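You operate a simulated robot arm through the tools that you are given. There is no shell and no other tool.

Carry out the task below with a simulated robot arm. There is one attempt and no reset: what you move stays moved.

JOB
Record a slate on the orange tape reel: hold the talk bar at least two seconds while it records.
Fine: then stop the tape and put the white safe-ready toggle back to safe; leave the reels on the cabinet alone. Where these are worked on the way, their far stop is far enough and under half their travel is too little: white safe-ready toggle.

The check looks at the end state, three seconds after you hand in, the way a careful person would. Anything else that was tipped, shoved, dropped, spilled or broken makes it a failure.

ROBOT AND FRAMES
A 7-joint arm with a fingered hand, fixed in place. Base frame: the origin is on the floor under the middle of its stand, x ahead of it, y to its left, z up. Units: mm, rad, N and s.
With the tool pointing down near the work surface it reaches from about 140 to 780 mm from the base axis. Its first joint turns from -1.204 to 3.002 rad. Payload 3.4 kg.
The tool frame sits at the grasp point between the pads (the TCP): z along the fingers, y along the line on which they close. The tips reach 39 mm beyond it. The gripper opens to 180 mm; its body begins 111 mm behind the TCP. The gripper is a hand of 3 fingers: y runs from the thumb to the fingers, the wrist lies at [0, 0, -262] in the tool frame, and closing takes about 1.5 s.
Orientation is that of the tool frame in the base frame, as a unit quaternion [w, x, y, z]. With the fingers straight down and closing along the base's y, the tool's x points along the base's -x, its y along +y and its z along -z.

CONTROLS
- The arm moves only by the tool step_arm. Its argument "increments" is a list of rows, each an object (a shift or turn left out is 0, a gripper value left out holds the last) with "offset": the shift along the tool's x, y, z in cm, a list of three; "turn": the turn, a rotation vector about the tool's x, y, z in rad, a list of three. In form: [{"offset": [tx, ty, tz], "turn": [ax, ay, az]}, ...]. A call has 1 to 20 rows; each row shifts and turns the commanded pose from where the row before left it, along the tool's axes as they then stand. "jaw" is the finger opening in cm, from 0 to 18, set as the call begins (left out, the last holds). Rows are played at 5 a second. More than 50 mm and 0.15 rad between two rows, or a gripper value outside its range, and nothing of the call is played. Where a pose cannot be reached the arm comes as near as it can. A force on the tool above 40 N (or 10 N above the force at the start of the call, whichever is more), or a blocked arm, ends the call early, and 0.2 s more pass. Each finger travels about 72 mm/s and halts on what it meets, pressing with about 30 N; the grip force reading is that of the motor and also rises with nothing between the fingers. The clock runs only during rows and for 0.2 s after the last one: add rows that do not move to give the fingers time. It gives the time, the measured TCP pose, the force on the tool (base axes), the opening and the grip force at its end, in the units of the frame above (readings bear some noise), with the torque about the TCP (base axes, N m) and any sound that the robot's microphone picked up.
- Cameras (640 x 400 px; columns grow to the right, rows downward): "scene" is fixed at [41, 492.2, 1554.6]; the picture's right is [-0.63, -0.78, 0.00], its down [-0.40, 0.32, -0.86] and it looks along [0.67, -0.54, -0.51] (base axes); focal length 357 px, centre (320, 200). "wrist" rides on the gripper at [63, -36, -128] in the tool frame; the picture's right is [0.50, 0.87, 0.00], its down [-0.75, 0.44, -0.49] and it looks along [-0.43, 0.25, 0.87] (tool axes); focal length 226 px, centre (320, 200). There is no depth. A picture from a camera that has moved, and an enlarged one, comes with that camera's place and axes in the base frame and with its lens. The place of the scene camera against the robot may be out by one fixed shift of up to 18 mm in any direction.
- get_image(camera): a new picture of that camera. The clock stands still meanwhile.
- slide_trunk(by): moves the trunk up (or, below 0, down) by that many mm; the arm rides with it, the base frame stays. It gives what a move gives, with no picture.
- curl_fingers(finger1, finger2, thumb_bend): sets how far each is bent, from 0 (flat) to 100 (curled in); at 30 the hand is open as for a grip, at 70 the pads meet at the TCP. One left out holds its place. A second passes; each finger stops where it meets its share of the squeeze, and holds until it gets a number again. A gripper value or a shape takes the hand back. It gives what a move gives, with no picture; readings hold the bend of each and the force on the fingers (four entries, about 0 where the hand has none), thumb and palm.
- hand_shape(shape): the hand has 3 fingers and takes this shape, open, in about a second: jaw (thumb against the fingers, like two jaws); tri (thumb and two fingers); tip (a fingertip pinch); poke (one finger out to press); point (the index stretched); flat (the hand flat); cup (the hand cupped); fist (a fist). The gripper value then closes the fingers along that shape, each until it touches; the sizes above hold for jaw. It gives what a move gives, with no picture.
- enlarge(camera, box): a new picture of the part [left, top, right, bottom] of that camera's present view, enlarged. The clock stands still meanwhile.
- job_done(): hands the job in; it is judged then, once.

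Nothing tells you positions but the pictures and the camera data. Unless the task says otherwise, let go and move clear before handing in.

The tools are called after "Call:" by a JSON object that holds its "fn" and its "kwargs". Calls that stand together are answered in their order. step_arm: Moves the arm, as the interface text tells. Its arguments: {"type":"object","properties":{"increments":{"type":"array"},"jaw":{"type":"number"}},"required":["increments"]} The other tools are called the same way: slide_trunk (by) moves the trunk up or down; hand_shape (shape) gives the hand a shape; curl_fingers (finger1, finger2, thumb_bend) moves the fingers one by one; get_image (camera) takes a picture; enlarge (camera, box) takes an enlarged picture of a part of a camera's view; job_done () hands the job in.

At the start:

```text
time_s: 0.0
eef_pos: [523.0, 24.8, 1174.3]
orientation: [-0.001, 0.0, 1.0, 0.001]
contact_force: [0.7, 0.8, 1.0]
ft_torque: [0.01, 0.04, 0.01]
gripper_width: 180.1
finger_force: 0.1
shape: jaw
bend: [30.0, 30.0, 30.0]
finger forces: [0.1, 0.0, 0.0, 0.1, 0.0, 0.1]
trunk travel left (down, up): [-225.0, 317.0]
```

scene: 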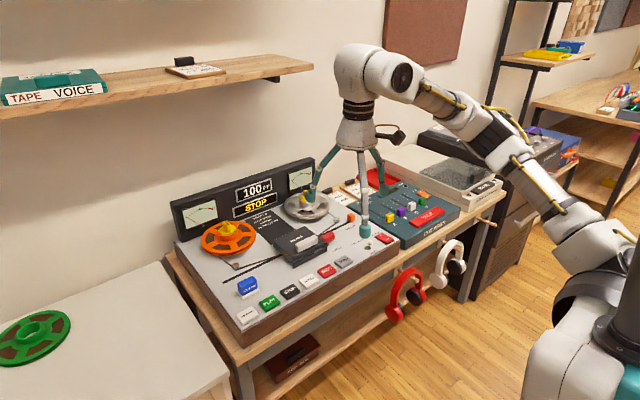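
wrist: 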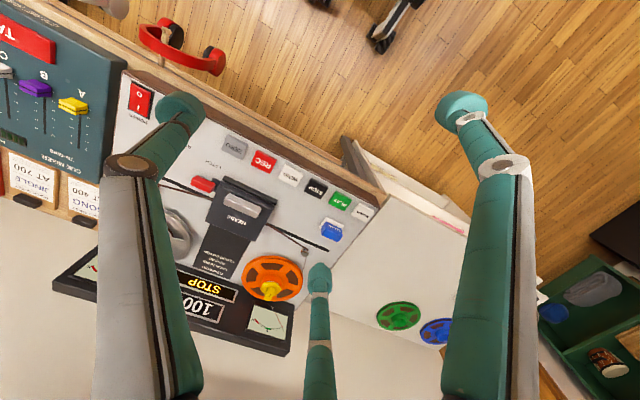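

I see a tape recorder with an orange reel mounted, a row of buttons along its front edge, and a mixer to its right with a red "TALK" bar. I will look closer before moving anything.

Call:
{"fn": "enlarge", "kwargs": {"camera": "scene", "box": [160, 150, 320, 250]}}

Call:
{"fn": "enlarge", "kwargs": {"camera": "scene", "box": [220, 230, 400, 343]}}

Call:
{"fn": "enlarge", "kwargs": {"camera": "scene", "box": [320, 140, 510, 259]}}

Call:
{"fn": "enlarge", "kwargs": {"camera": "wrist", "box": [0, 0, 240, 150]}}

Call:
{"fn": "enlarge", "kwargs": {"camera": "wrist", "box": [180, 120, 400, 257]}}

Call:
{"fn": "enlarge", "kwargs": {"camera": "wrist", "box": [80, 220, 320, 370]}}

```text
4.00 times, centred on (240, 200) of scene
camera zoom: at [41.0, 492.2, 1554.6], right [-0.63, -0.78, 0.0], down [-0.4, 0.32, -0.86], along [0.67, -0.54, -0.51], focal length 1428 px, centre (640, 200)
```

zoom: 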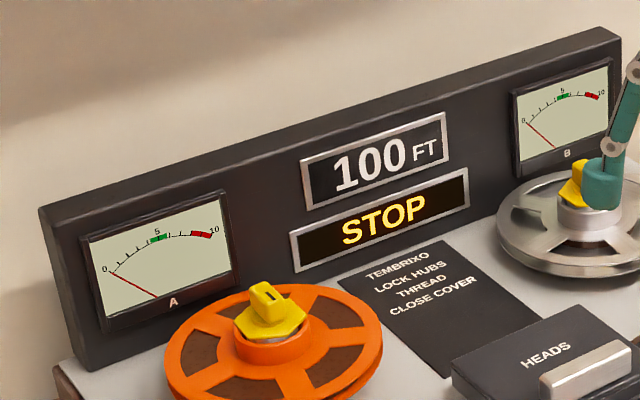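

```text
3.54 times, centred on (310, 286) of scene
camera zoom: at [41.0, 492.2, 1554.6], right [-0.63, -0.78, 0.0], down [-0.4, 0.32, -0.86], along [0.67, -0.54, -0.51], focal length 1264 px, centre (355, -106)
```

zoom: 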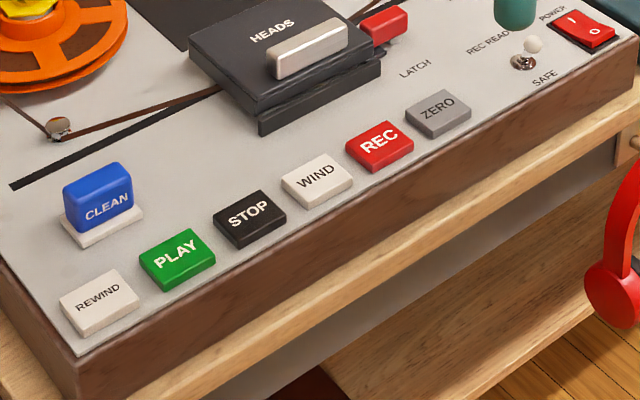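

```text
3.36 times, centred on (415, 200) of scene
camera zoom: at [41.0, 492.2, 1554.6], right [-0.63, -0.78, 0.0], down [-0.4, 0.32, -0.86], along [0.67, -0.54, -0.51], focal length 1200 px, centre (1, 202)
```

zoom: 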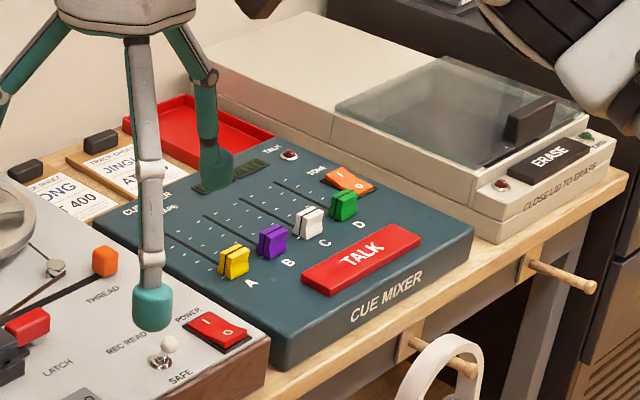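

```text
2.67 times, centred on (120, 75) of wrist
camera zoom: at [460.6, -12.1, 1300.8], right [-0.5, 0.87, 0.0], down [0.75, 0.43, 0.49], along [0.43, 0.25, -0.87], focal length 603 px, centre (853, 533)
```

zoom: 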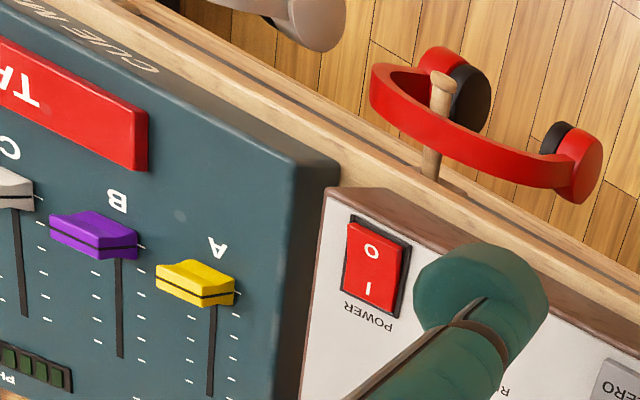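

```text
2.91 times, centred on (290, 188) of wrist
camera zoom: at [460.6, -12.1, 1300.8], right [-0.5, 0.87, 0.0], down [0.75, 0.43, 0.49], along [0.43, 0.25, -0.87], focal length 658 px, centre (407, 234)
```

zoom: 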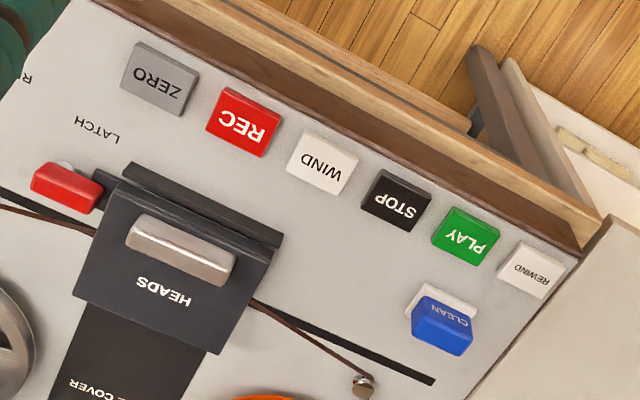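

```text
2.67 times, centred on (200, 295) of wrist
camera zoom: at [460.6, -12.1, 1300.8], right [-0.5, 0.87, 0.0], down [0.75, 0.43, 0.49], along [0.43, 0.25, -0.87], focal length 603 px, centre (640, -53)
```

zoom: 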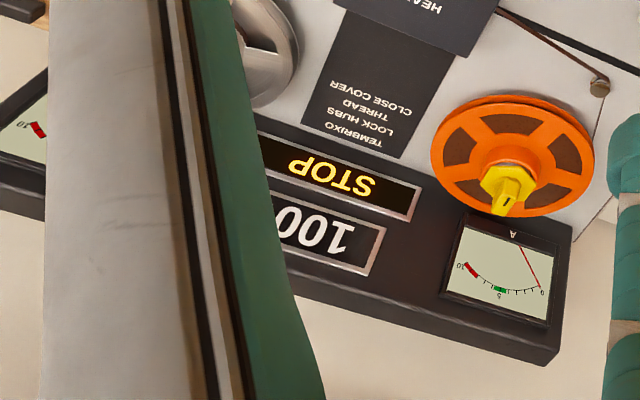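

The deck display reads STOP at 100 FT, with the orange reel on hub A. I'll switch the hand to the poke shape, which presses best and also clears more of the view, and then look again.

Call:
{"fn": "hand_shape", "kwargs": {"shape": "poke"}}

```text
time_s: 0.9
eef_pos: [520.2, 27.7, 1175.5]
orientation: [0.0, 0.0, 1.0, 0.0]
contact_force: [-0.2, 1.4, -0.7]
ft_torque: [0.02, 0.01, -0.01]
gripper_width: 0.0
finger_force: 0.1
shape: poke
bend: [100.0, 100.0, 66.0]
finger forces: [0.0, 0.0, 0.1, 0.0, 0.0, 0.1]
trunk travel left (down, up): [-225.0, 317.0]
```

Call:
{"fn": "get_image", "kwargs": {"camera": "wrist"}}

Call:
{"fn": "get_image", "kwargs": {"camera": "scene"}}

Call:
{"fn": "enlarge", "kwargs": {"camera": "scene", "box": [270, 170, 400, 251]}}

Call:
{"fn": "enlarge", "kwargs": {"camera": "scene", "box": [320, 60, 480, 160]}}

```text
taken
camera wrist: at [456.8, -10.2, 1302.2], right [-0.5, 0.87, 0.0], down [0.75, 0.44, 0.49], along [0.43, 0.25, -0.87], focal length 226 px, centre (320, 200)
```

wrist: 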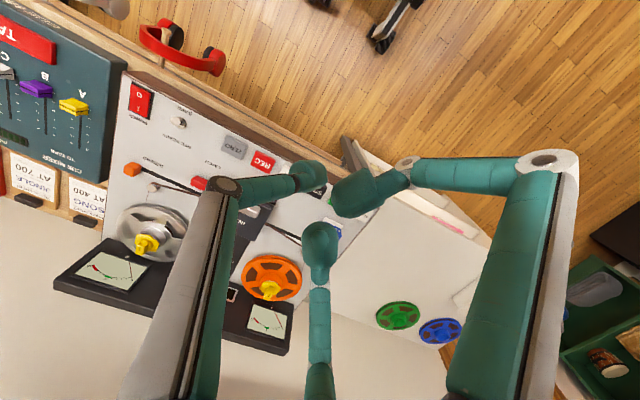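

```text
taken
```

scene: 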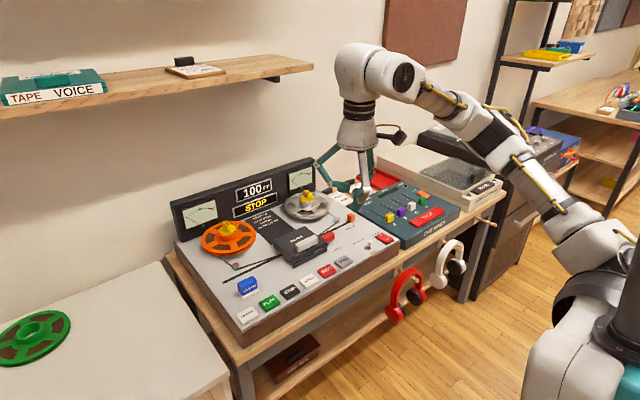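

```text
4.92 times, centred on (335, 210) of scene
camera zoom: at [41.0, 492.2, 1554.6], right [-0.63, -0.78, 0.0], down [-0.4, 0.32, -0.86], along [0.67, -0.54, -0.51], focal length 1757 px, centre (246, 148)
```

zoom: 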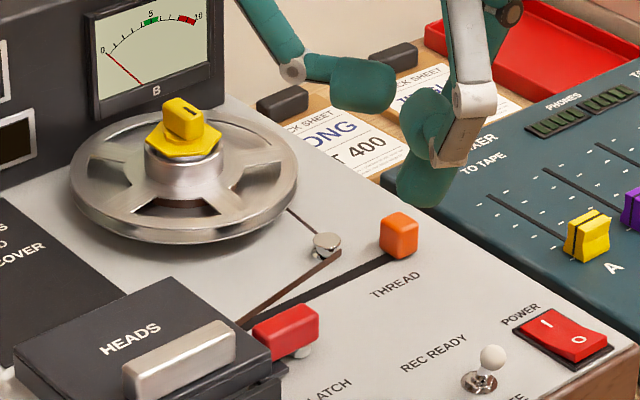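

```text
4.00 times, centred on (400, 110) of scene
camera zoom: at [41.0, 492.2, 1554.6], right [-0.63, -0.78, 0.0], down [-0.4, 0.32, -0.86], along [0.67, -0.54, -0.51], focal length 1428 px, centre (0, 560)
```

zoom: 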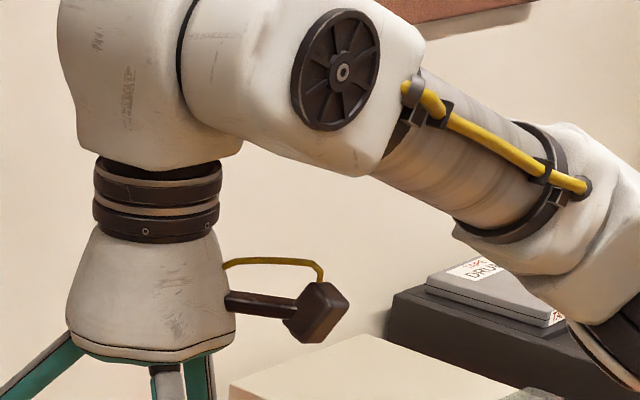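

Call:
{"fn": "enlarge", "kwargs": {"camera": "scene", "box": [300, 120, 420, 195]}}

Call:
{"fn": "enlarge", "kwargs": {"camera": "wrist", "box": [180, 120, 420, 270]}}

```text
5.33 times, centred on (360, 158) of scene
camera zoom: at [41.0, 492.2, 1554.6], right [-0.63, -0.78, 0.0], down [-0.4, 0.32, -0.86], along [0.67, -0.54, -0.51], focal length 1904 px, centre (107, 427)
```

zoom: 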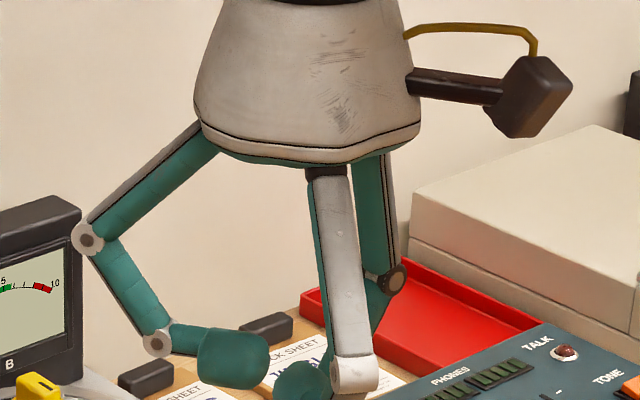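

```text
2.67 times, centred on (300, 195) of wrist
camera zoom: at [456.8, -10.2, 1302.2], right [-0.5, 0.87, 0.0], down [0.75, 0.44, 0.49], along [0.43, 0.25, -0.87], focal length 603 px, centre (373, 213)
```

zoom: 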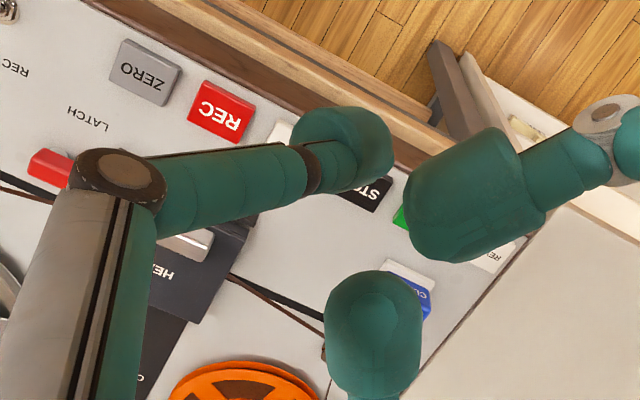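

The thumb is the finger left out to press, so I'll use its tip. I'll move right over the mixer to get a second view for triangulation and to read the labels.

Call:
{"fn": "step_arm", "kwargs": {"increments": [{"offset": [2, -4, 0]}, {"offset": [2, -4, 0]}, {"offset": [2, -4, 0]}, {"offset": [2, -4, 0]}, {"offset": [2, -4, 0]}, {"offset": [0, 0, 0]}, {"offset": [0, 0, 0]}]}}

Call:
{"fn": "get_image", "kwargs": {"camera": "wrist"}}

Call:
{"fn": "get_image", "kwargs": {"camera": "scene"}}

```text
time_s: 2.5
eef_pos: [418.4, -167.2, 1179.4]
orientation: [0.002, 0.0, 1.0, -0.001]
contact_force: [0.2, 0.1, 0.0]
ft_torque: [-0.01, -0.02, -0.03]
gripper_width: 0.0
finger_force: 0.1
shape: poke
bend: [100.0, 100.0, 66.0]
finger forces: [0.0, 0.0, 0.0, 0.0, 0.0, 0.0]
trunk travel left (down, up): [-225.0, 317.0]
```

```text
taken
camera wrist: at [355.4, -204.7, 1305.4], right [-0.5, 0.87, 0.0], down [0.75, 0.44, 0.49], along [0.43, 0.24, -0.87], focal length 226 px, centre (320, 200)
```

wrist: 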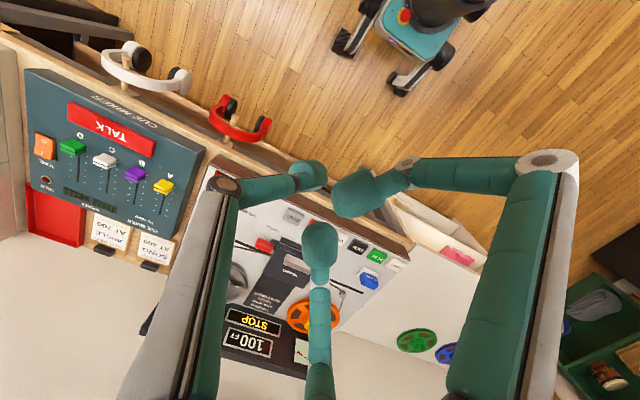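

```text
taken
```

scene: 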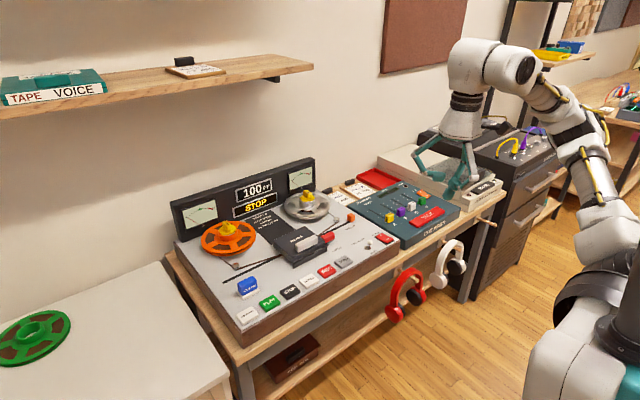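

Call:
{"fn": "enlarge", "kwargs": {"camera": "scene", "box": [330, 160, 480, 254]}}

Call:
{"fn": "enlarge", "kwargs": {"camera": "scene", "box": [280, 190, 400, 265]}}

Call:
{"fn": "enlarge", "kwargs": {"camera": "scene", "box": [200, 210, 320, 285]}}

Call:
{"fn": "enlarge", "kwargs": {"camera": "wrist", "box": [20, 60, 220, 185]}}

Call:
{"fn": "enlarge", "kwargs": {"camera": "wrist", "box": [60, 160, 220, 260]}}

Call:
{"fn": "enlarge", "kwargs": {"camera": "scene", "box": [0, 40, 240, 190]}}

```text
4.26 times, centred on (405, 207) of scene
camera zoom: at [41.0, 492.2, 1554.6], right [-0.63, -0.78, 0.0], down [-0.4, 0.32, -0.86], along [0.67, -0.54, -0.51], focal length 1519 px, centre (-42, 170)
```

zoom: 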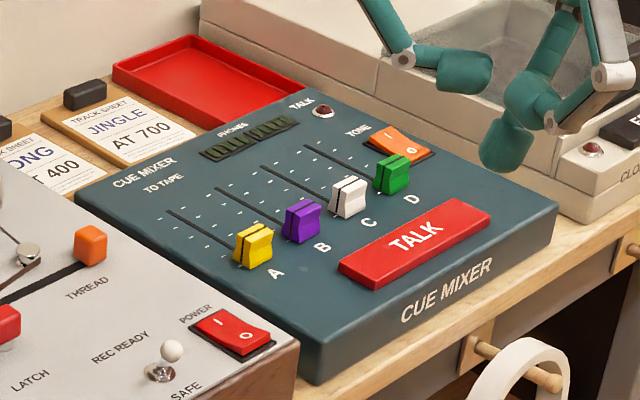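

```text
5.33 times, centred on (340, 228) of scene
camera zoom: at [41.0, 492.2, 1554.6], right [-0.63, -0.78, 0.0], down [-0.4, 0.32, -0.86], along [0.67, -0.54, -0.51], focal length 1904 px, centre (213, 53)
```

zoom: 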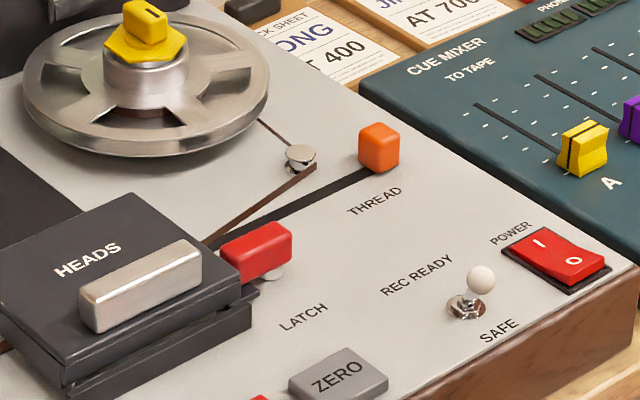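

```text
5.33 times, centred on (260, 248) of scene
camera zoom: at [41.0, 492.2, 1554.6], right [-0.63, -0.78, 0.0], down [-0.4, 0.32, -0.86], along [0.67, -0.54, -0.51], focal length 1904 px, centre (640, -53)
```

zoom: 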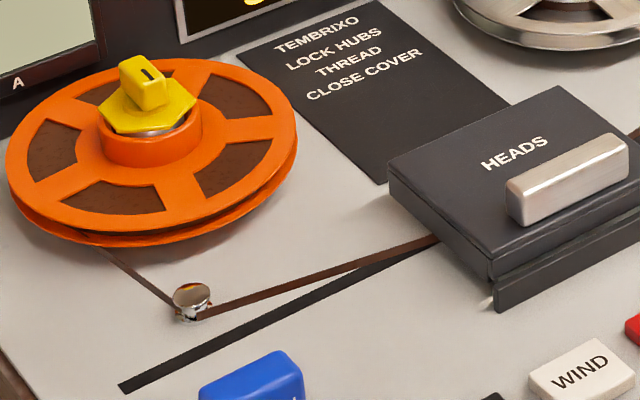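

```text
3.20 times, centred on (120, 122) of wrist
camera zoom: at [355.4, -204.7, 1305.4], right [-0.5, 0.87, 0.0], down [0.75, 0.44, 0.49], along [0.43, 0.24, -0.87], focal length 723 px, centre (960, 448)
```

zoom: 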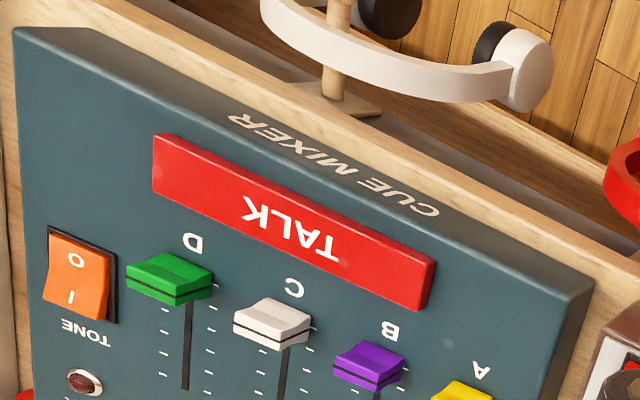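

```text
4.00 times, centred on (140, 210) of wrist
camera zoom: at [355.4, -204.7, 1305.4], right [-0.5, 0.87, 0.0], down [0.75, 0.44, 0.49], along [0.43, 0.24, -0.87], focal length 904 px, centre (1040, 160)
```

zoom: 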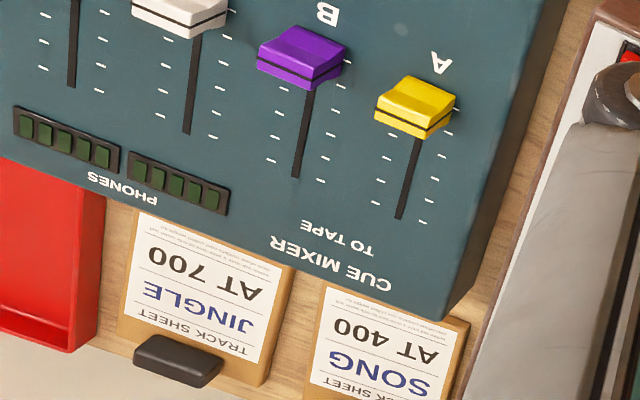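

```text
2.67 times, centred on (120, 115) of scene
camera zoom: at [41.0, 492.2, 1554.6], right [-0.63, -0.78, 0.0], down [-0.4, 0.32, -0.86], along [0.67, -0.54, -0.51], focal length 952 px, centre (853, 427)
```

zoom: 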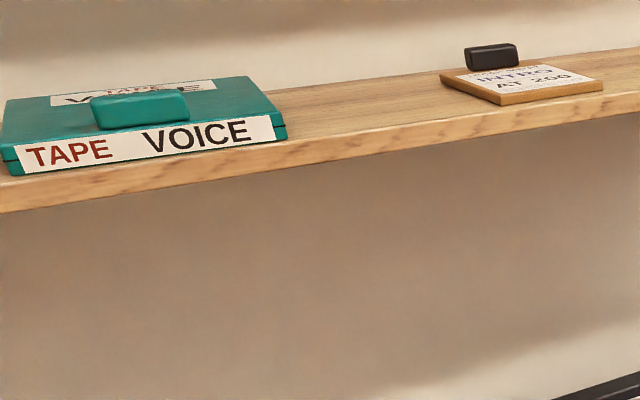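

The toggle leans forward, so it is on SAFE. The track sheets show INTRO at 200, SONG at 400 and JINGLE at 700, so the recording has to end well before 200. I'll zoom in on the deck from here for positions.

Call:
{"fn": "enlarge", "kwargs": {"camera": "wrist", "box": [200, 140, 440, 290]}}

Call:
{"fn": "enlarge", "kwargs": {"camera": "scene", "box": [360, 90, 520, 190]}}

```text
2.67 times, centred on (320, 215) of wrist
camera zoom: at [355.4, -204.7, 1305.4], right [-0.5, 0.87, 0.0], down [0.75, 0.44, 0.49], along [0.43, 0.24, -0.87], focal length 603 px, centre (320, 160)
```

zoom: 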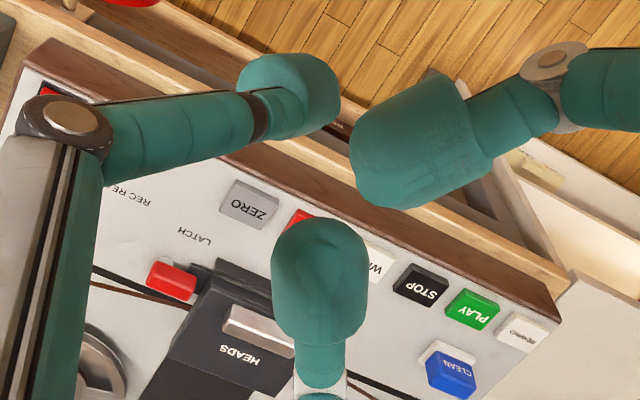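

```text
4.00 times, centred on (440, 140) of scene
camera zoom: at [41.0, 492.2, 1554.6], right [-0.63, -0.78, 0.0], down [-0.4, 0.32, -0.86], along [0.67, -0.54, -0.51], focal length 1428 px, centre (-160, 440)
```

zoom: 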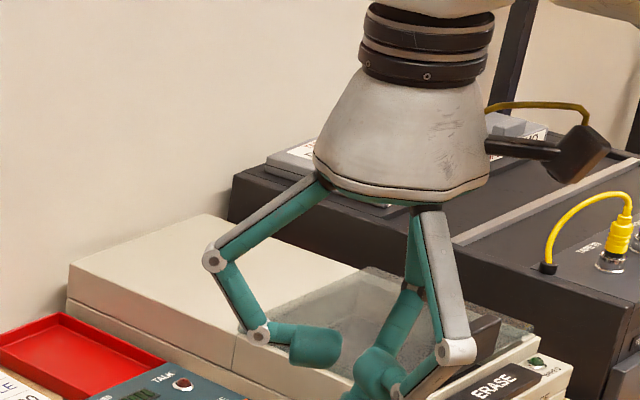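

Call:
{"fn": "enlarge", "kwargs": {"camera": "scene", "box": [400, 130, 500, 192]}}

Call:
{"fn": "enlarge", "kwargs": {"camera": "scene", "box": [400, 170, 500, 232]}}

```text
6.40 times, centred on (450, 161) of scene
camera zoom: at [41.0, 492.2, 1554.6], right [-0.63, -0.78, 0.0], down [-0.4, 0.32, -0.86], along [0.67, -0.54, -0.51], focal length 2285 px, centre (-512, 450)
```

zoom: 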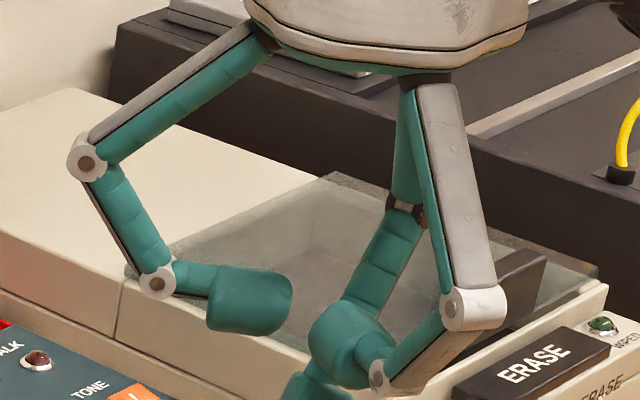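

```text
6.40 times, centred on (450, 201) of scene
camera zoom: at [41.0, 492.2, 1554.6], right [-0.63, -0.78, 0.0], down [-0.4, 0.32, -0.86], along [0.67, -0.54, -0.51], focal length 2285 px, centre (-512, 194)
```

zoom: 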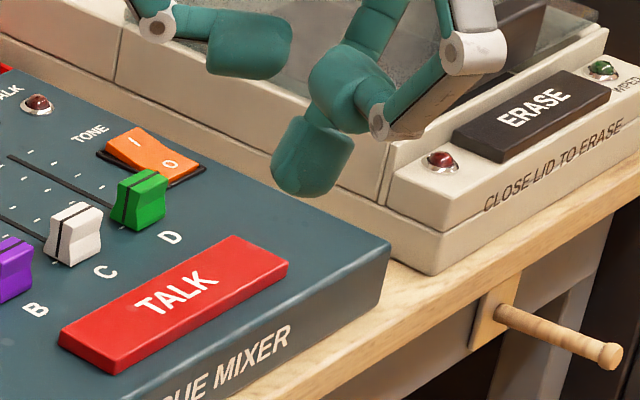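

The thumb tip is the lowest point, sitting about 20 mm below the other knuckles. I'll check whether the "point" shape gives a longer clear fingertip.

Call:
{"fn": "hand_shape", "kwargs": {"shape": "point"}}

Call:
{"fn": "enlarge", "kwargs": {"camera": "scene", "box": [400, 120, 520, 195]}}

Call:
{"fn": "get_image", "kwargs": {"camera": "wrist"}}

```text
time_s: 3.4
eef_pos: [419.0, -169.3, 1177.8]
orientation: [0.001, 0.0, 1.0, 0.0]
contact_force: [-0.3, -0.6, 0.3]
ft_torque: [-0.01, -0.01, 0.02]
gripper_width: 0.0
finger_force: 0.2
shape: point
bend: [18.0, 100.0, 46.0]
finger forces: [0.1, 0.1, 0.0, 0.0, 0.0, 0.1]
trunk travel left (down, up): [-225.0, 317.0]
```

```text
5.33 times, centred on (460, 158) of scene
camera zoom: at [41.0, 492.2, 1554.6], right [-0.63, -0.78, 0.0], down [-0.4, 0.32, -0.86], along [0.67, -0.54, -0.51], focal length 1904 px, centre (-427, 427)
```

zoom: 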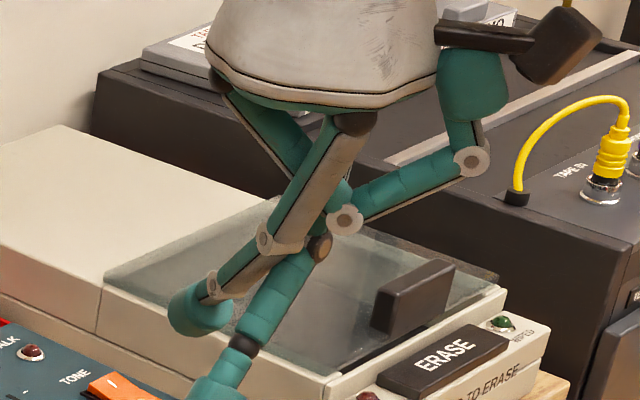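

```text
taken
camera wrist: at [356.2, -207.2, 1304.8], right [-0.5, 0.87, 0.0], down [0.75, 0.44, 0.49], along [0.43, 0.25, -0.87], focal length 226 px, centre (320, 200)
```

wrist: 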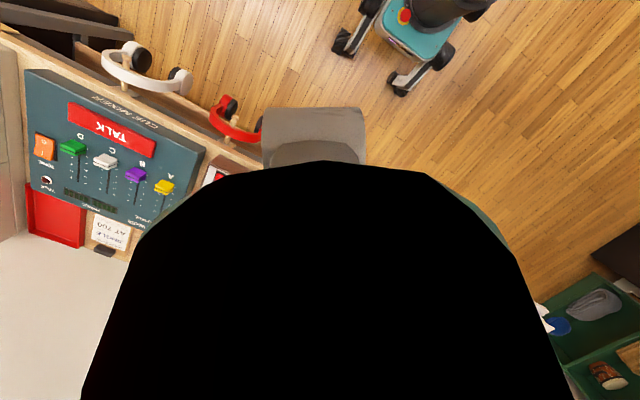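

The point shape blocks the camera, so I'll go back to poke. Then I'll test the arm's reach toward the TALK bar, which I take to be near (690, -480..-630, 787), while staying high.

Call:
{"fn": "hand_shape", "kwargs": {"shape": "poke"}}

Call:
{"fn": "step_arm", "kwargs": {"increments": [{"offset": [-2.7, -3.1, 1.5]}, {"offset": [-2.7, -3.1, 1.5]}, {"offset": [-2.7, -3.1, 1.5]}, {"offset": [-2.7, -3.1, 1.5]}, {"offset": [-2.7, -3.1, 1.5]}, {"offset": [-2.7, -3.1, 1.5]}, {"offset": [-2.7, -3.1, 1.5]}, {"offset": [-2.7, -3.1, 1.5]}, {"offset": [-2.7, -3.1, 1.5]}, {"offset": [-2.7, -3.1, 1.5]}, {"offset": [0, 0, 0]}, {"offset": [0, 0, 0]}]}}

Call:
{"fn": "get_image", "kwargs": {"camera": "wrist"}}

Call:
{"fn": "get_image", "kwargs": {"camera": "scene"}}

```text
time_s: 4.3
eef_pos: [419.2, -170.4, 1178.3]
orientation: [0.001, 0.0, 1.0, -0.001]
contact_force: [0.5, 0.9, 0.2]
ft_torque: [-0.02, 0.01, -0.01]
gripper_width: 0.1
finger_force: 0.1
shape: poke
bend: [100.0, 100.0, 66.0]
finger forces: [0.0, 0.0, 0.1, 0.1, 0.0, 0.0]
trunk travel left (down, up): [-225.0, 317.0]
```

```text
time_s: 6.9
eef_pos: [694.0, -483.0, 1025.0]
orientation: [0.0, 0.0, 1.0, -0.001]
contact_force: [-0.7, -0.7, 0.2]
ft_torque: [0.01, 0.01, -0.01]
gripper_width: 0.0
finger_force: 0.1
shape: poke
bend: [100.0, 100.0, 66.0]
finger forces: [0.0, 0.0, 0.0, 0.1, 0.0, 0.1]
trunk travel left (down, up): [-225.0, 317.0]
```

```text
taken
camera wrist: at [630.3, -519.8, 1151.8], right [-0.5, 0.87, 0.0], down [0.75, 0.44, 0.49], along [0.43, 0.25, -0.87], focal length 226 px, centre (320, 200)
```

wrist: 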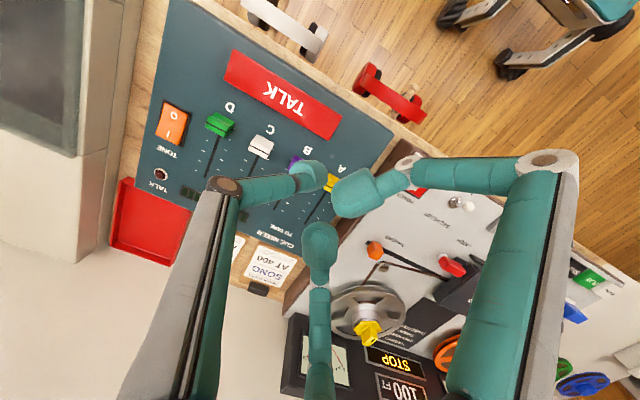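

```text
taken
```

scene: 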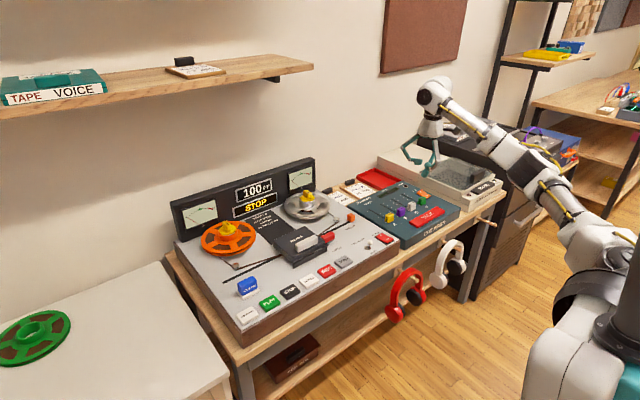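

The arm reached the spot above the TALK bar with the tool vertical. Refined from this view, the bar spans x 666–707, y -632..-461, with its top at about z 789. I'll lower partway over it and check alignment.

Call:
{"fn": "step_arm", "kwargs": {"increments": [{"offset": [0.2, -0.4, 3]}, {"offset": [0.2, -0.4, 3]}, {"offset": [0.2, -0.4, 3]}, {"offset": [0.2, -0.4, 3]}, {"offset": [0, 0, 2]}, {"offset": [0, 0, 0]}, {"offset": [0, 0, 0]}]}}

Call:
{"fn": "get_image", "kwargs": {"camera": "wrist"}}

Call:
{"fn": "enlarge", "kwargs": {"camera": "scene", "box": [360, 150, 480, 225]}}

```text
time_s: 8.5
eef_pos: [680.3, -501.8, 884.6]
orientation: [0.001, 0.0, 1.0, -0.001]
contact_force: [-0.3, 0.0, 0.0]
ft_torque: [-0.01, 0.01, -0.03]
gripper_width: 0.0
finger_force: 0.1
shape: poke
bend: [100.0, 100.0, 66.0]
finger forces: [0.0, 0.1, 0.0, 0.1, 0.1, 0.1]
trunk travel left (down, up): [-225.0, 317.0]
```

```text
taken
camera wrist: at [617.4, -538.1, 1010.9], right [-0.5, 0.87, 0.0], down [0.75, 0.44, 0.49], along [0.43, 0.25, -0.87], focal length 226 px, centre (320, 200)
```

wrist: 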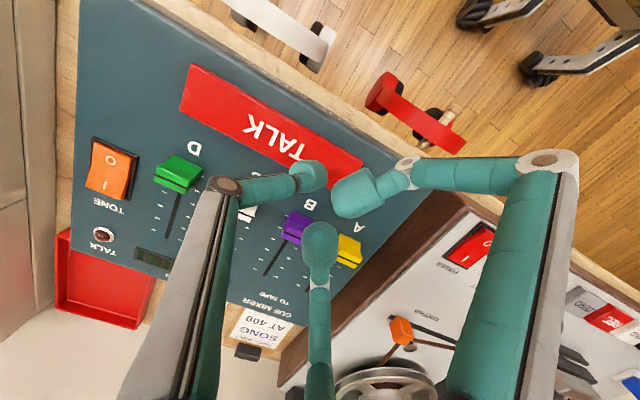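

```text
5.33 times, centred on (420, 188) of scene
camera zoom: at [41.0, 492.2, 1554.6], right [-0.63, -0.78, 0.0], down [-0.4, 0.32, -0.86], along [0.67, -0.54, -0.51], focal length 1904 px, centre (-213, 267)
```

zoom: 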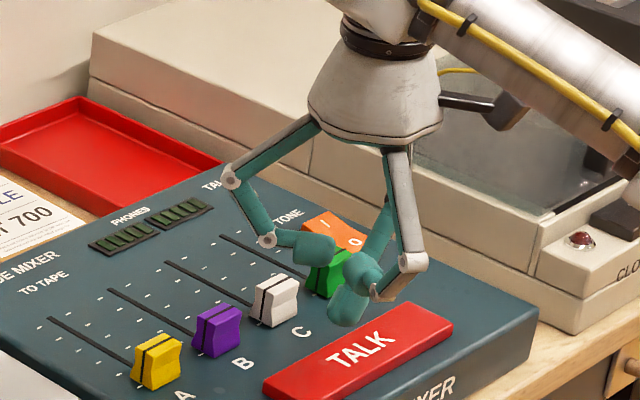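

Clearance looks good: the thumb tip is about 45 mm below the other fingers and over the bar. I'll move 8 mm forward and lower gently to find the contact height of the TALK bar; nothing is recording, so this is only a rehearsal.

Call:
{"fn": "step_arm", "kwargs": {"increments": [{"offset": [-0.8, 0, 1.5]}, {"offset": [0, 0, 1.5]}, {"offset": [0, 0, 0.8]}, {"offset": [0, 0, 0.5]}, {"offset": [0, 0, 0]}]}}

Call:
{"fn": "get_image", "kwargs": {"camera": "wrist"}}

Call:
{"fn": "enlarge", "kwargs": {"camera": "scene", "box": [370, 170, 466, 230]}}

```text
time_s: 9.7
eef_pos: [689.6, -499.7, 842.6]
orientation: [0.001, 0.0, 1.0, 0.0]
contact_force: [-0.2, -0.2, -0.4]
ft_torque: [-0.01, 0.0, 0.02]
gripper_width: 0.1
finger_force: 0.1
shape: poke
bend: [100.0, 100.0, 66.0]
finger forces: [0.0, 0.1, 0.1, 0.1, 0.1, 0.0]
trunk travel left (down, up): [-225.0, 317.0]
```

```text
taken
camera wrist: at [626.6, -537.1, 969.0], right [-0.5, 0.87, 0.0], down [0.75, 0.44, 0.49], along [0.43, 0.25, -0.87], focal length 226 px, centre (320, 200)
```

wrist: 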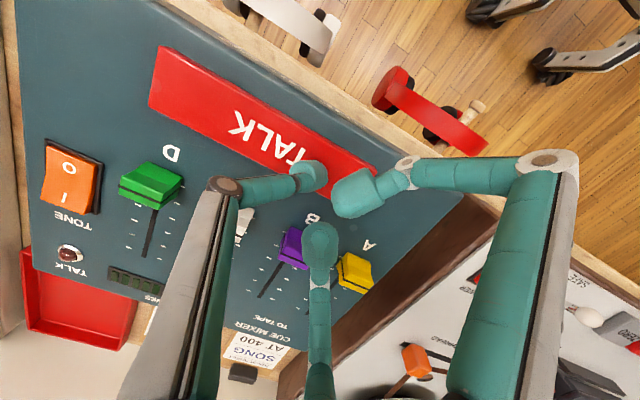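

```text
6.67 times, centred on (418, 200) of scene
camera zoom: at [41.0, 492.2, 1554.6], right [-0.63, -0.78, 0.0], down [-0.4, 0.32, -0.86], along [0.67, -0.54, -0.51], focal length 2380 px, centre (-333, 200)
```

zoom: 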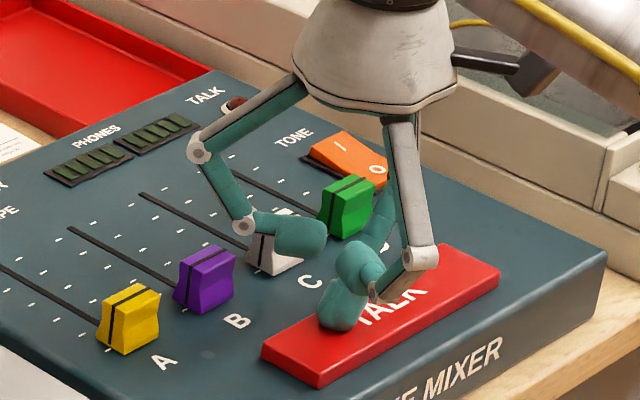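

Call:
{"fn": "enlarge", "kwargs": {"camera": "wrist", "box": [230, 110, 390, 210]}}

```text
4.00 times, centred on (310, 160) of wrist
camera zoom: at [626.6, -537.1, 969.0], right [-0.5, 0.87, 0.0], down [0.75, 0.44, 0.49], along [0.43, 0.25, -0.87], focal length 904 px, centre (360, 360)
```

zoom: 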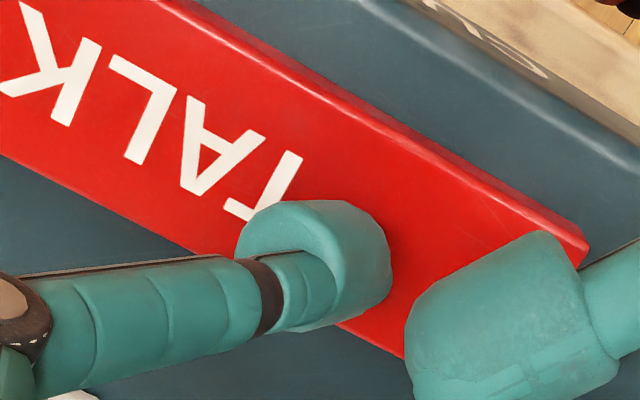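

The fingertip bottom is centred on the bar. I'll lower in small steps until contact.

Call:
{"fn": "step_arm", "kwargs": {"increments": [{"offset": [0, 0, 0.4]}, {"offset": [0, 0, 0.4]}, {"offset": [0, 0, 0.2]}, {"offset": [0, 0, 0]}]}}

```text
time_s: 10.7
eef_pos: [690.2, -499.8, 833.7]
orientation: [0.001, 0.001, 1.0, -0.001]
contact_force: [-0.9, 1.6, 9.0]
ft_torque: [0.03, 0.02, -0.01]
gripper_width: 0.1
finger_force: 0.0
shape: poke
bend: [100.0, 100.0, 67.0]
finger forces: [0.0, 0.0, 0.1, 0.0, 9.6, 0.1]
trunk travel left (down, up): [-225.0, 317.0]
heard: click
```

Call:
{"fn": "enlarge", "kwargs": {"camera": "scene", "box": [370, 170, 466, 230]}}

Call:
{"fn": "enlarge", "kwargs": {"camera": "wrist", "box": [20, 200, 180, 300]}}

Call:
{"fn": "enlarge", "kwargs": {"camera": "scene", "box": [200, 170, 320, 245]}}

```text
6.67 times, centred on (418, 200) of scene
camera zoom: at [41.0, 492.2, 1554.6], right [-0.63, -0.78, 0.0], down [-0.4, 0.32, -0.86], along [0.67, -0.54, -0.51], focal length 2380 px, centre (-333, 200)
```

zoom: 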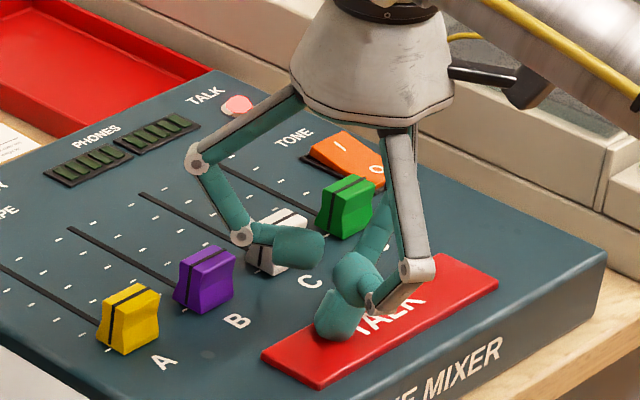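

```text
4.00 times, centred on (100, 250) of wrist
camera zoom: at [626.9, -537.1, 961.3], right [-0.5, 0.87, 0.0], down [0.75, 0.44, 0.49], along [0.43, 0.24, -0.87], focal length 904 px, centre (1200, 0)
```

zoom: 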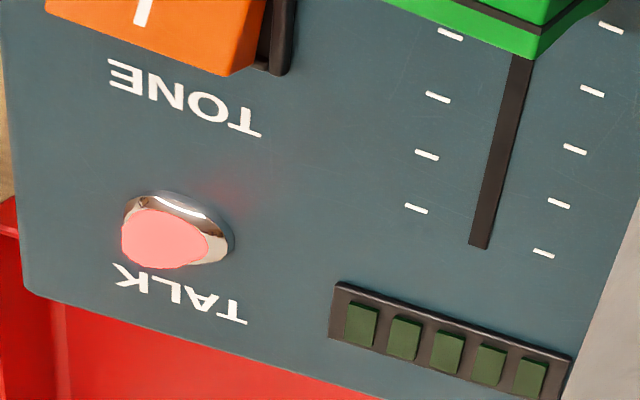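

```text
5.33 times, centred on (260, 208) of scene
camera zoom: at [41.0, 492.2, 1554.6], right [-0.63, -0.78, 0.0], down [-0.4, 0.32, -0.86], along [0.67, -0.54, -0.51], focal length 1904 px, centre (640, 160)
```

zoom: 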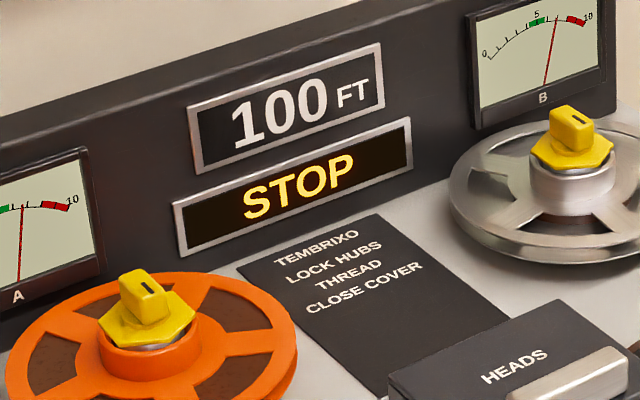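

The rehearsal worked: the TALK lamp lights and the VU meters rise at TCP z ≈ 833.7. Now I'll lift off and move to the toggle to look at it closely.

Call:
{"fn": "step_arm", "kwargs": {"increments": [{"offset": [0, 0, -3]}, {"offset": [0, 0, -4]}, {"offset": [0, 0, -4]}, {"offset": [1, 4, 0]}, {"offset": [1, 4.5, 0]}, {"offset": [1, 4.5, 0]}, {"offset": [1, 4.5, 0]}, {"offset": [1, 4.5, 0]}, {"offset": [1, 4.5, 0]}, {"offset": [1, 3, 0]}, {"offset": [0, 0, 0]}, {"offset": [0, 0, 0]}]}}

Call:
{"fn": "get_image", "kwargs": {"camera": "wrist"}}

Call:
{"fn": "enlarge", "kwargs": {"camera": "scene", "box": [300, 180, 420, 255]}}

```text
time_s: 13.3
eef_pos: [618.4, -203.6, 946.1]
orientation: [0.001, 0.0, 1.0, 0.0]
contact_force: [-0.4, -0.6, -0.4]
ft_torque: [-0.01, 0.0, 0.04]
gripper_width: 0.1
finger_force: 0.0
shape: poke
bend: [100.0, 100.0, 66.0]
finger forces: [0.0, 0.1, 0.0, 0.1, 0.1, 0.0]
trunk travel left (down, up): [-225.0, 317.0]
```

```text
taken
camera wrist: at [555.9, -241.4, 1071.4], right [-0.5, 0.87, 0.0], down [0.75, 0.44, 0.49], along [0.43, 0.25, -0.87], focal length 226 px, centre (320, 200)
```

wrist: 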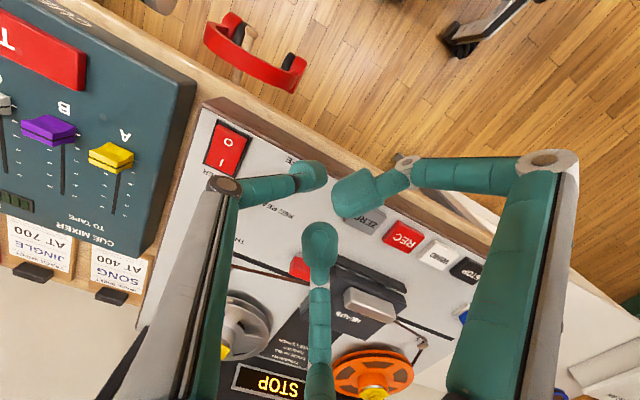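

```text
5.33 times, centred on (360, 218) of scene
camera zoom: at [41.0, 492.2, 1554.6], right [-0.63, -0.78, 0.0], down [-0.4, 0.32, -0.86], along [0.67, -0.54, -0.51], focal length 1904 px, centre (107, 107)
```

zoom: 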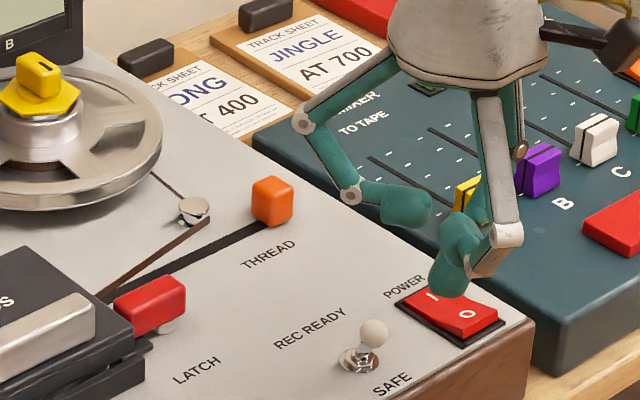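

The hand hides the toggle from the wrist camera here, so I'll shift left to get a clear view.

Call:
{"fn": "step_arm", "kwargs": {"increments": [{"offset": [-1.4, 3.5, 0]}, {"offset": [-1.4, 3.5, 0]}, {"offset": [-1.4, 3.5, 0]}, {"offset": [0, 0, 0]}, {"offset": [0, 0, 0]}]}}

Call:
{"fn": "get_image", "kwargs": {"camera": "wrist"}}

Call:
{"fn": "enlarge", "kwargs": {"camera": "wrist", "box": [140, 60, 300, 160]}}

Call:
{"fn": "enlarge", "kwargs": {"camera": "wrist", "box": [260, 80, 500, 230]}}

```text
time_s: 14.5
eef_pos: [659.4, -99.2, 944.3]
orientation: [0.0, -0.001, 1.0, 0.0]
contact_force: [-0.1, -0.2, 0.5]
ft_torque: [-0.03, -0.01, -0.01]
gripper_width: 0.0
finger_force: 0.1
shape: poke
bend: [100.0, 100.0, 66.0]
finger forces: [0.0, 0.0, 0.1, 0.0, 0.0, 0.0]
trunk travel left (down, up): [-225.0, 317.0]
```

```text
taken
camera wrist: at [595.9, -137.0, 1071.3], right [-0.5, 0.87, 0.0], down [0.75, 0.43, 0.49], along [0.43, 0.25, -0.87], focal length 226 px, centre (320, 200)
```

wrist: 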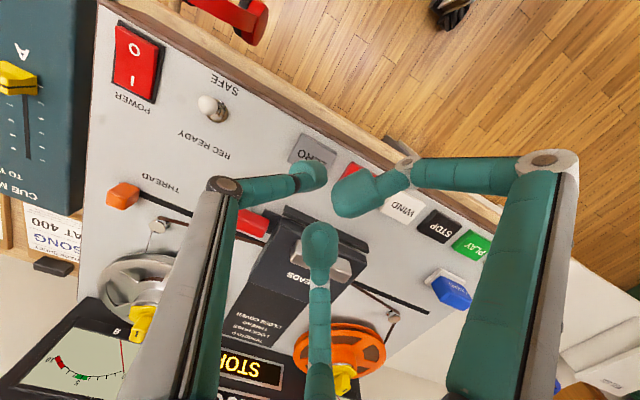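

```text
4.00 times, centred on (220, 110) of wrist
camera zoom: at [595.9, -137.0, 1071.3], right [-0.5, 0.87, 0.0], down [0.75, 0.43, 0.49], along [0.43, 0.25, -0.87], focal length 904 px, centre (720, 560)
```

zoom: 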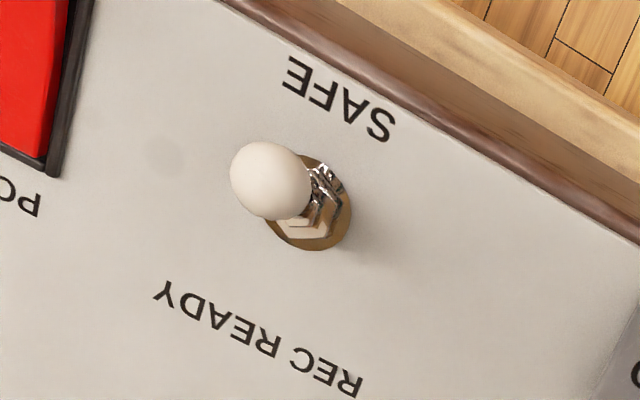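

```text
2.67 times, centred on (380, 155) of wrist
camera zoom: at [595.9, -137.0, 1071.3], right [-0.5, 0.87, 0.0], down [0.75, 0.43, 0.49], along [0.43, 0.25, -0.87], focal length 603 px, centre (160, 320)
```

zoom: 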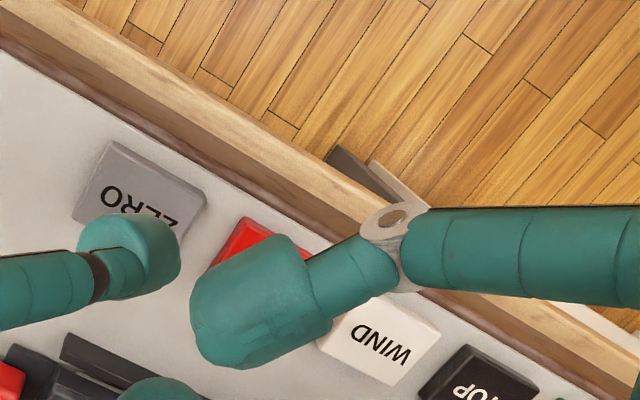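

The toggle's base is near (687, -215) with the ball at about (675, -216, 838), leaning to SAFE. I'll place the thumb tip on its near side, lower it, and check the height before pushing.

Call:
{"fn": "step_arm", "kwargs": {"increments": [{"offset": [1, -3.5, 0]}, {"offset": [1, -3.5, 0]}, {"offset": [1, -3.6, 0]}, {"offset": [0, 0, 2]}, {"offset": [0, 0, 2]}, {"offset": [0, 0, 2]}, {"offset": [0, 0, 1]}, {"offset": [0, 0, 0]}, {"offset": [0, 0, 0]}]}}

Call:
{"fn": "get_image", "kwargs": {"camera": "wrist"}}

Call:
{"fn": "enlarge", "kwargs": {"camera": "scene", "box": [325, 190, 421, 250]}}

```text
time_s: 16.5
eef_pos: [632.0, -204.5, 873.3]
orientation: [0.001, 0.0, 1.0, -0.001]
contact_force: [-0.2, 0.7, 0.7]
ft_torque: [0.01, 0.01, -0.05]
gripper_width: 0.5
finger_force: 0.0
shape: poke
bend: [100.0, 100.0, 66.0]
finger forces: [0.0, 0.0, 0.0, 0.0, 0.0, 0.1]
trunk travel left (down, up): [-225.0, 317.0]
```

```text
taken
camera wrist: at [569.8, -241.6, 1000.0], right [-0.5, 0.87, 0.0], down [0.75, 0.44, 0.49], along [0.43, 0.25, -0.87], focal length 226 px, centre (320, 200)
```

wrist: 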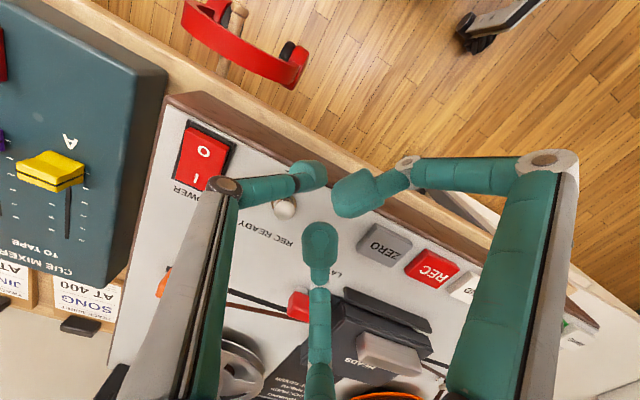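

```text
6.67 times, centred on (373, 220) of scene
camera zoom: at [41.0, 492.2, 1554.6], right [-0.63, -0.78, 0.0], down [-0.4, 0.32, -0.86], along [0.67, -0.54, -0.51], focal length 2380 px, centre (-33, 67)
```

zoom: 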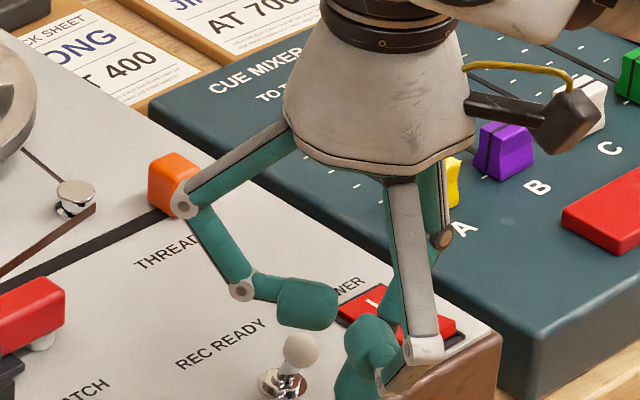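

The ball is now triangulated at about (677, -218, 832). I'll lower 8 mm and push forward in small steps.

Call:
{"fn": "step_arm", "kwargs": {"increments": [{"offset": [0, -0.1, 0.8]}, {"offset": [-1, 0, 0]}, {"offset": [-0.7, 0, 0]}, {"offset": [0, 0, 0]}]}}

Call:
{"fn": "enlarge", "kwargs": {"camera": "scene", "box": [325, 200, 421, 260]}}

Call:
{"fn": "enlarge", "kwargs": {"camera": "wrist", "box": [220, 140, 380, 240]}}

```text
time_s: 17.5
eef_pos: [650.5, -206.2, 864.3]
orientation: [0.001, -0.001, 1.0, 0.0]
contact_force: [-0.3, -0.3, 0.6]
ft_torque: [0.0, 0.0, 0.01]
gripper_width: 0.0
finger_force: 0.0
shape: poke
bend: [100.0, 100.0, 66.0]
finger forces: [0.0, 0.0, 0.0, 0.0, 0.1, 0.1]
trunk travel left (down, up): [-225.0, 317.0]
```

```text
6.67 times, centred on (373, 230) of scene
camera zoom: at [41.0, 492.2, 1554.6], right [-0.63, -0.78, 0.0], down [-0.4, 0.32, -0.86], along [0.67, -0.54, -0.51], focal length 2380 px, centre (-33, 0)
```

zoom: 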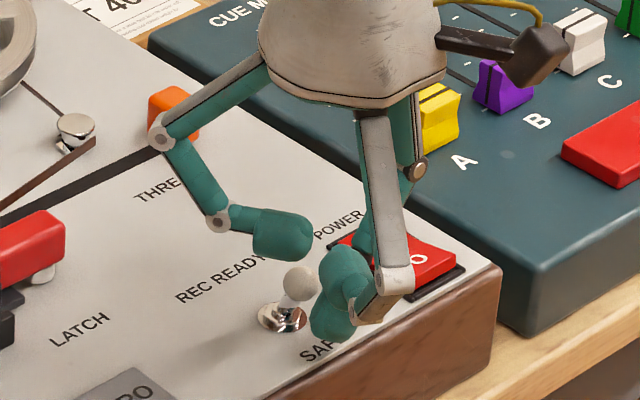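

```text
4.00 times, centred on (300, 190) of wrist
camera zoom: at [586.5, -243.1, 990.9], right [-0.5, 0.87, 0.0], down [0.75, 0.44, 0.49], along [0.43, 0.25, -0.87], focal length 904 px, centre (400, 240)
```

zoom: 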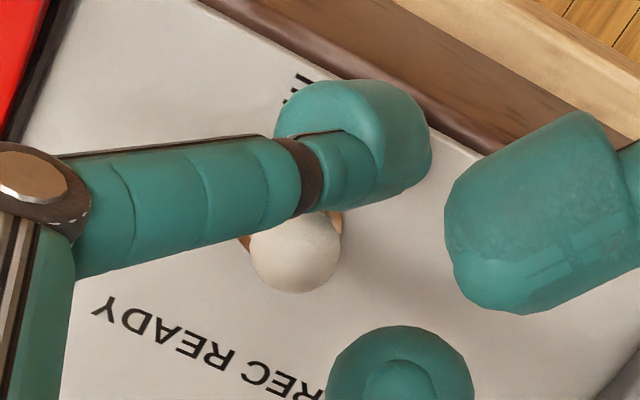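

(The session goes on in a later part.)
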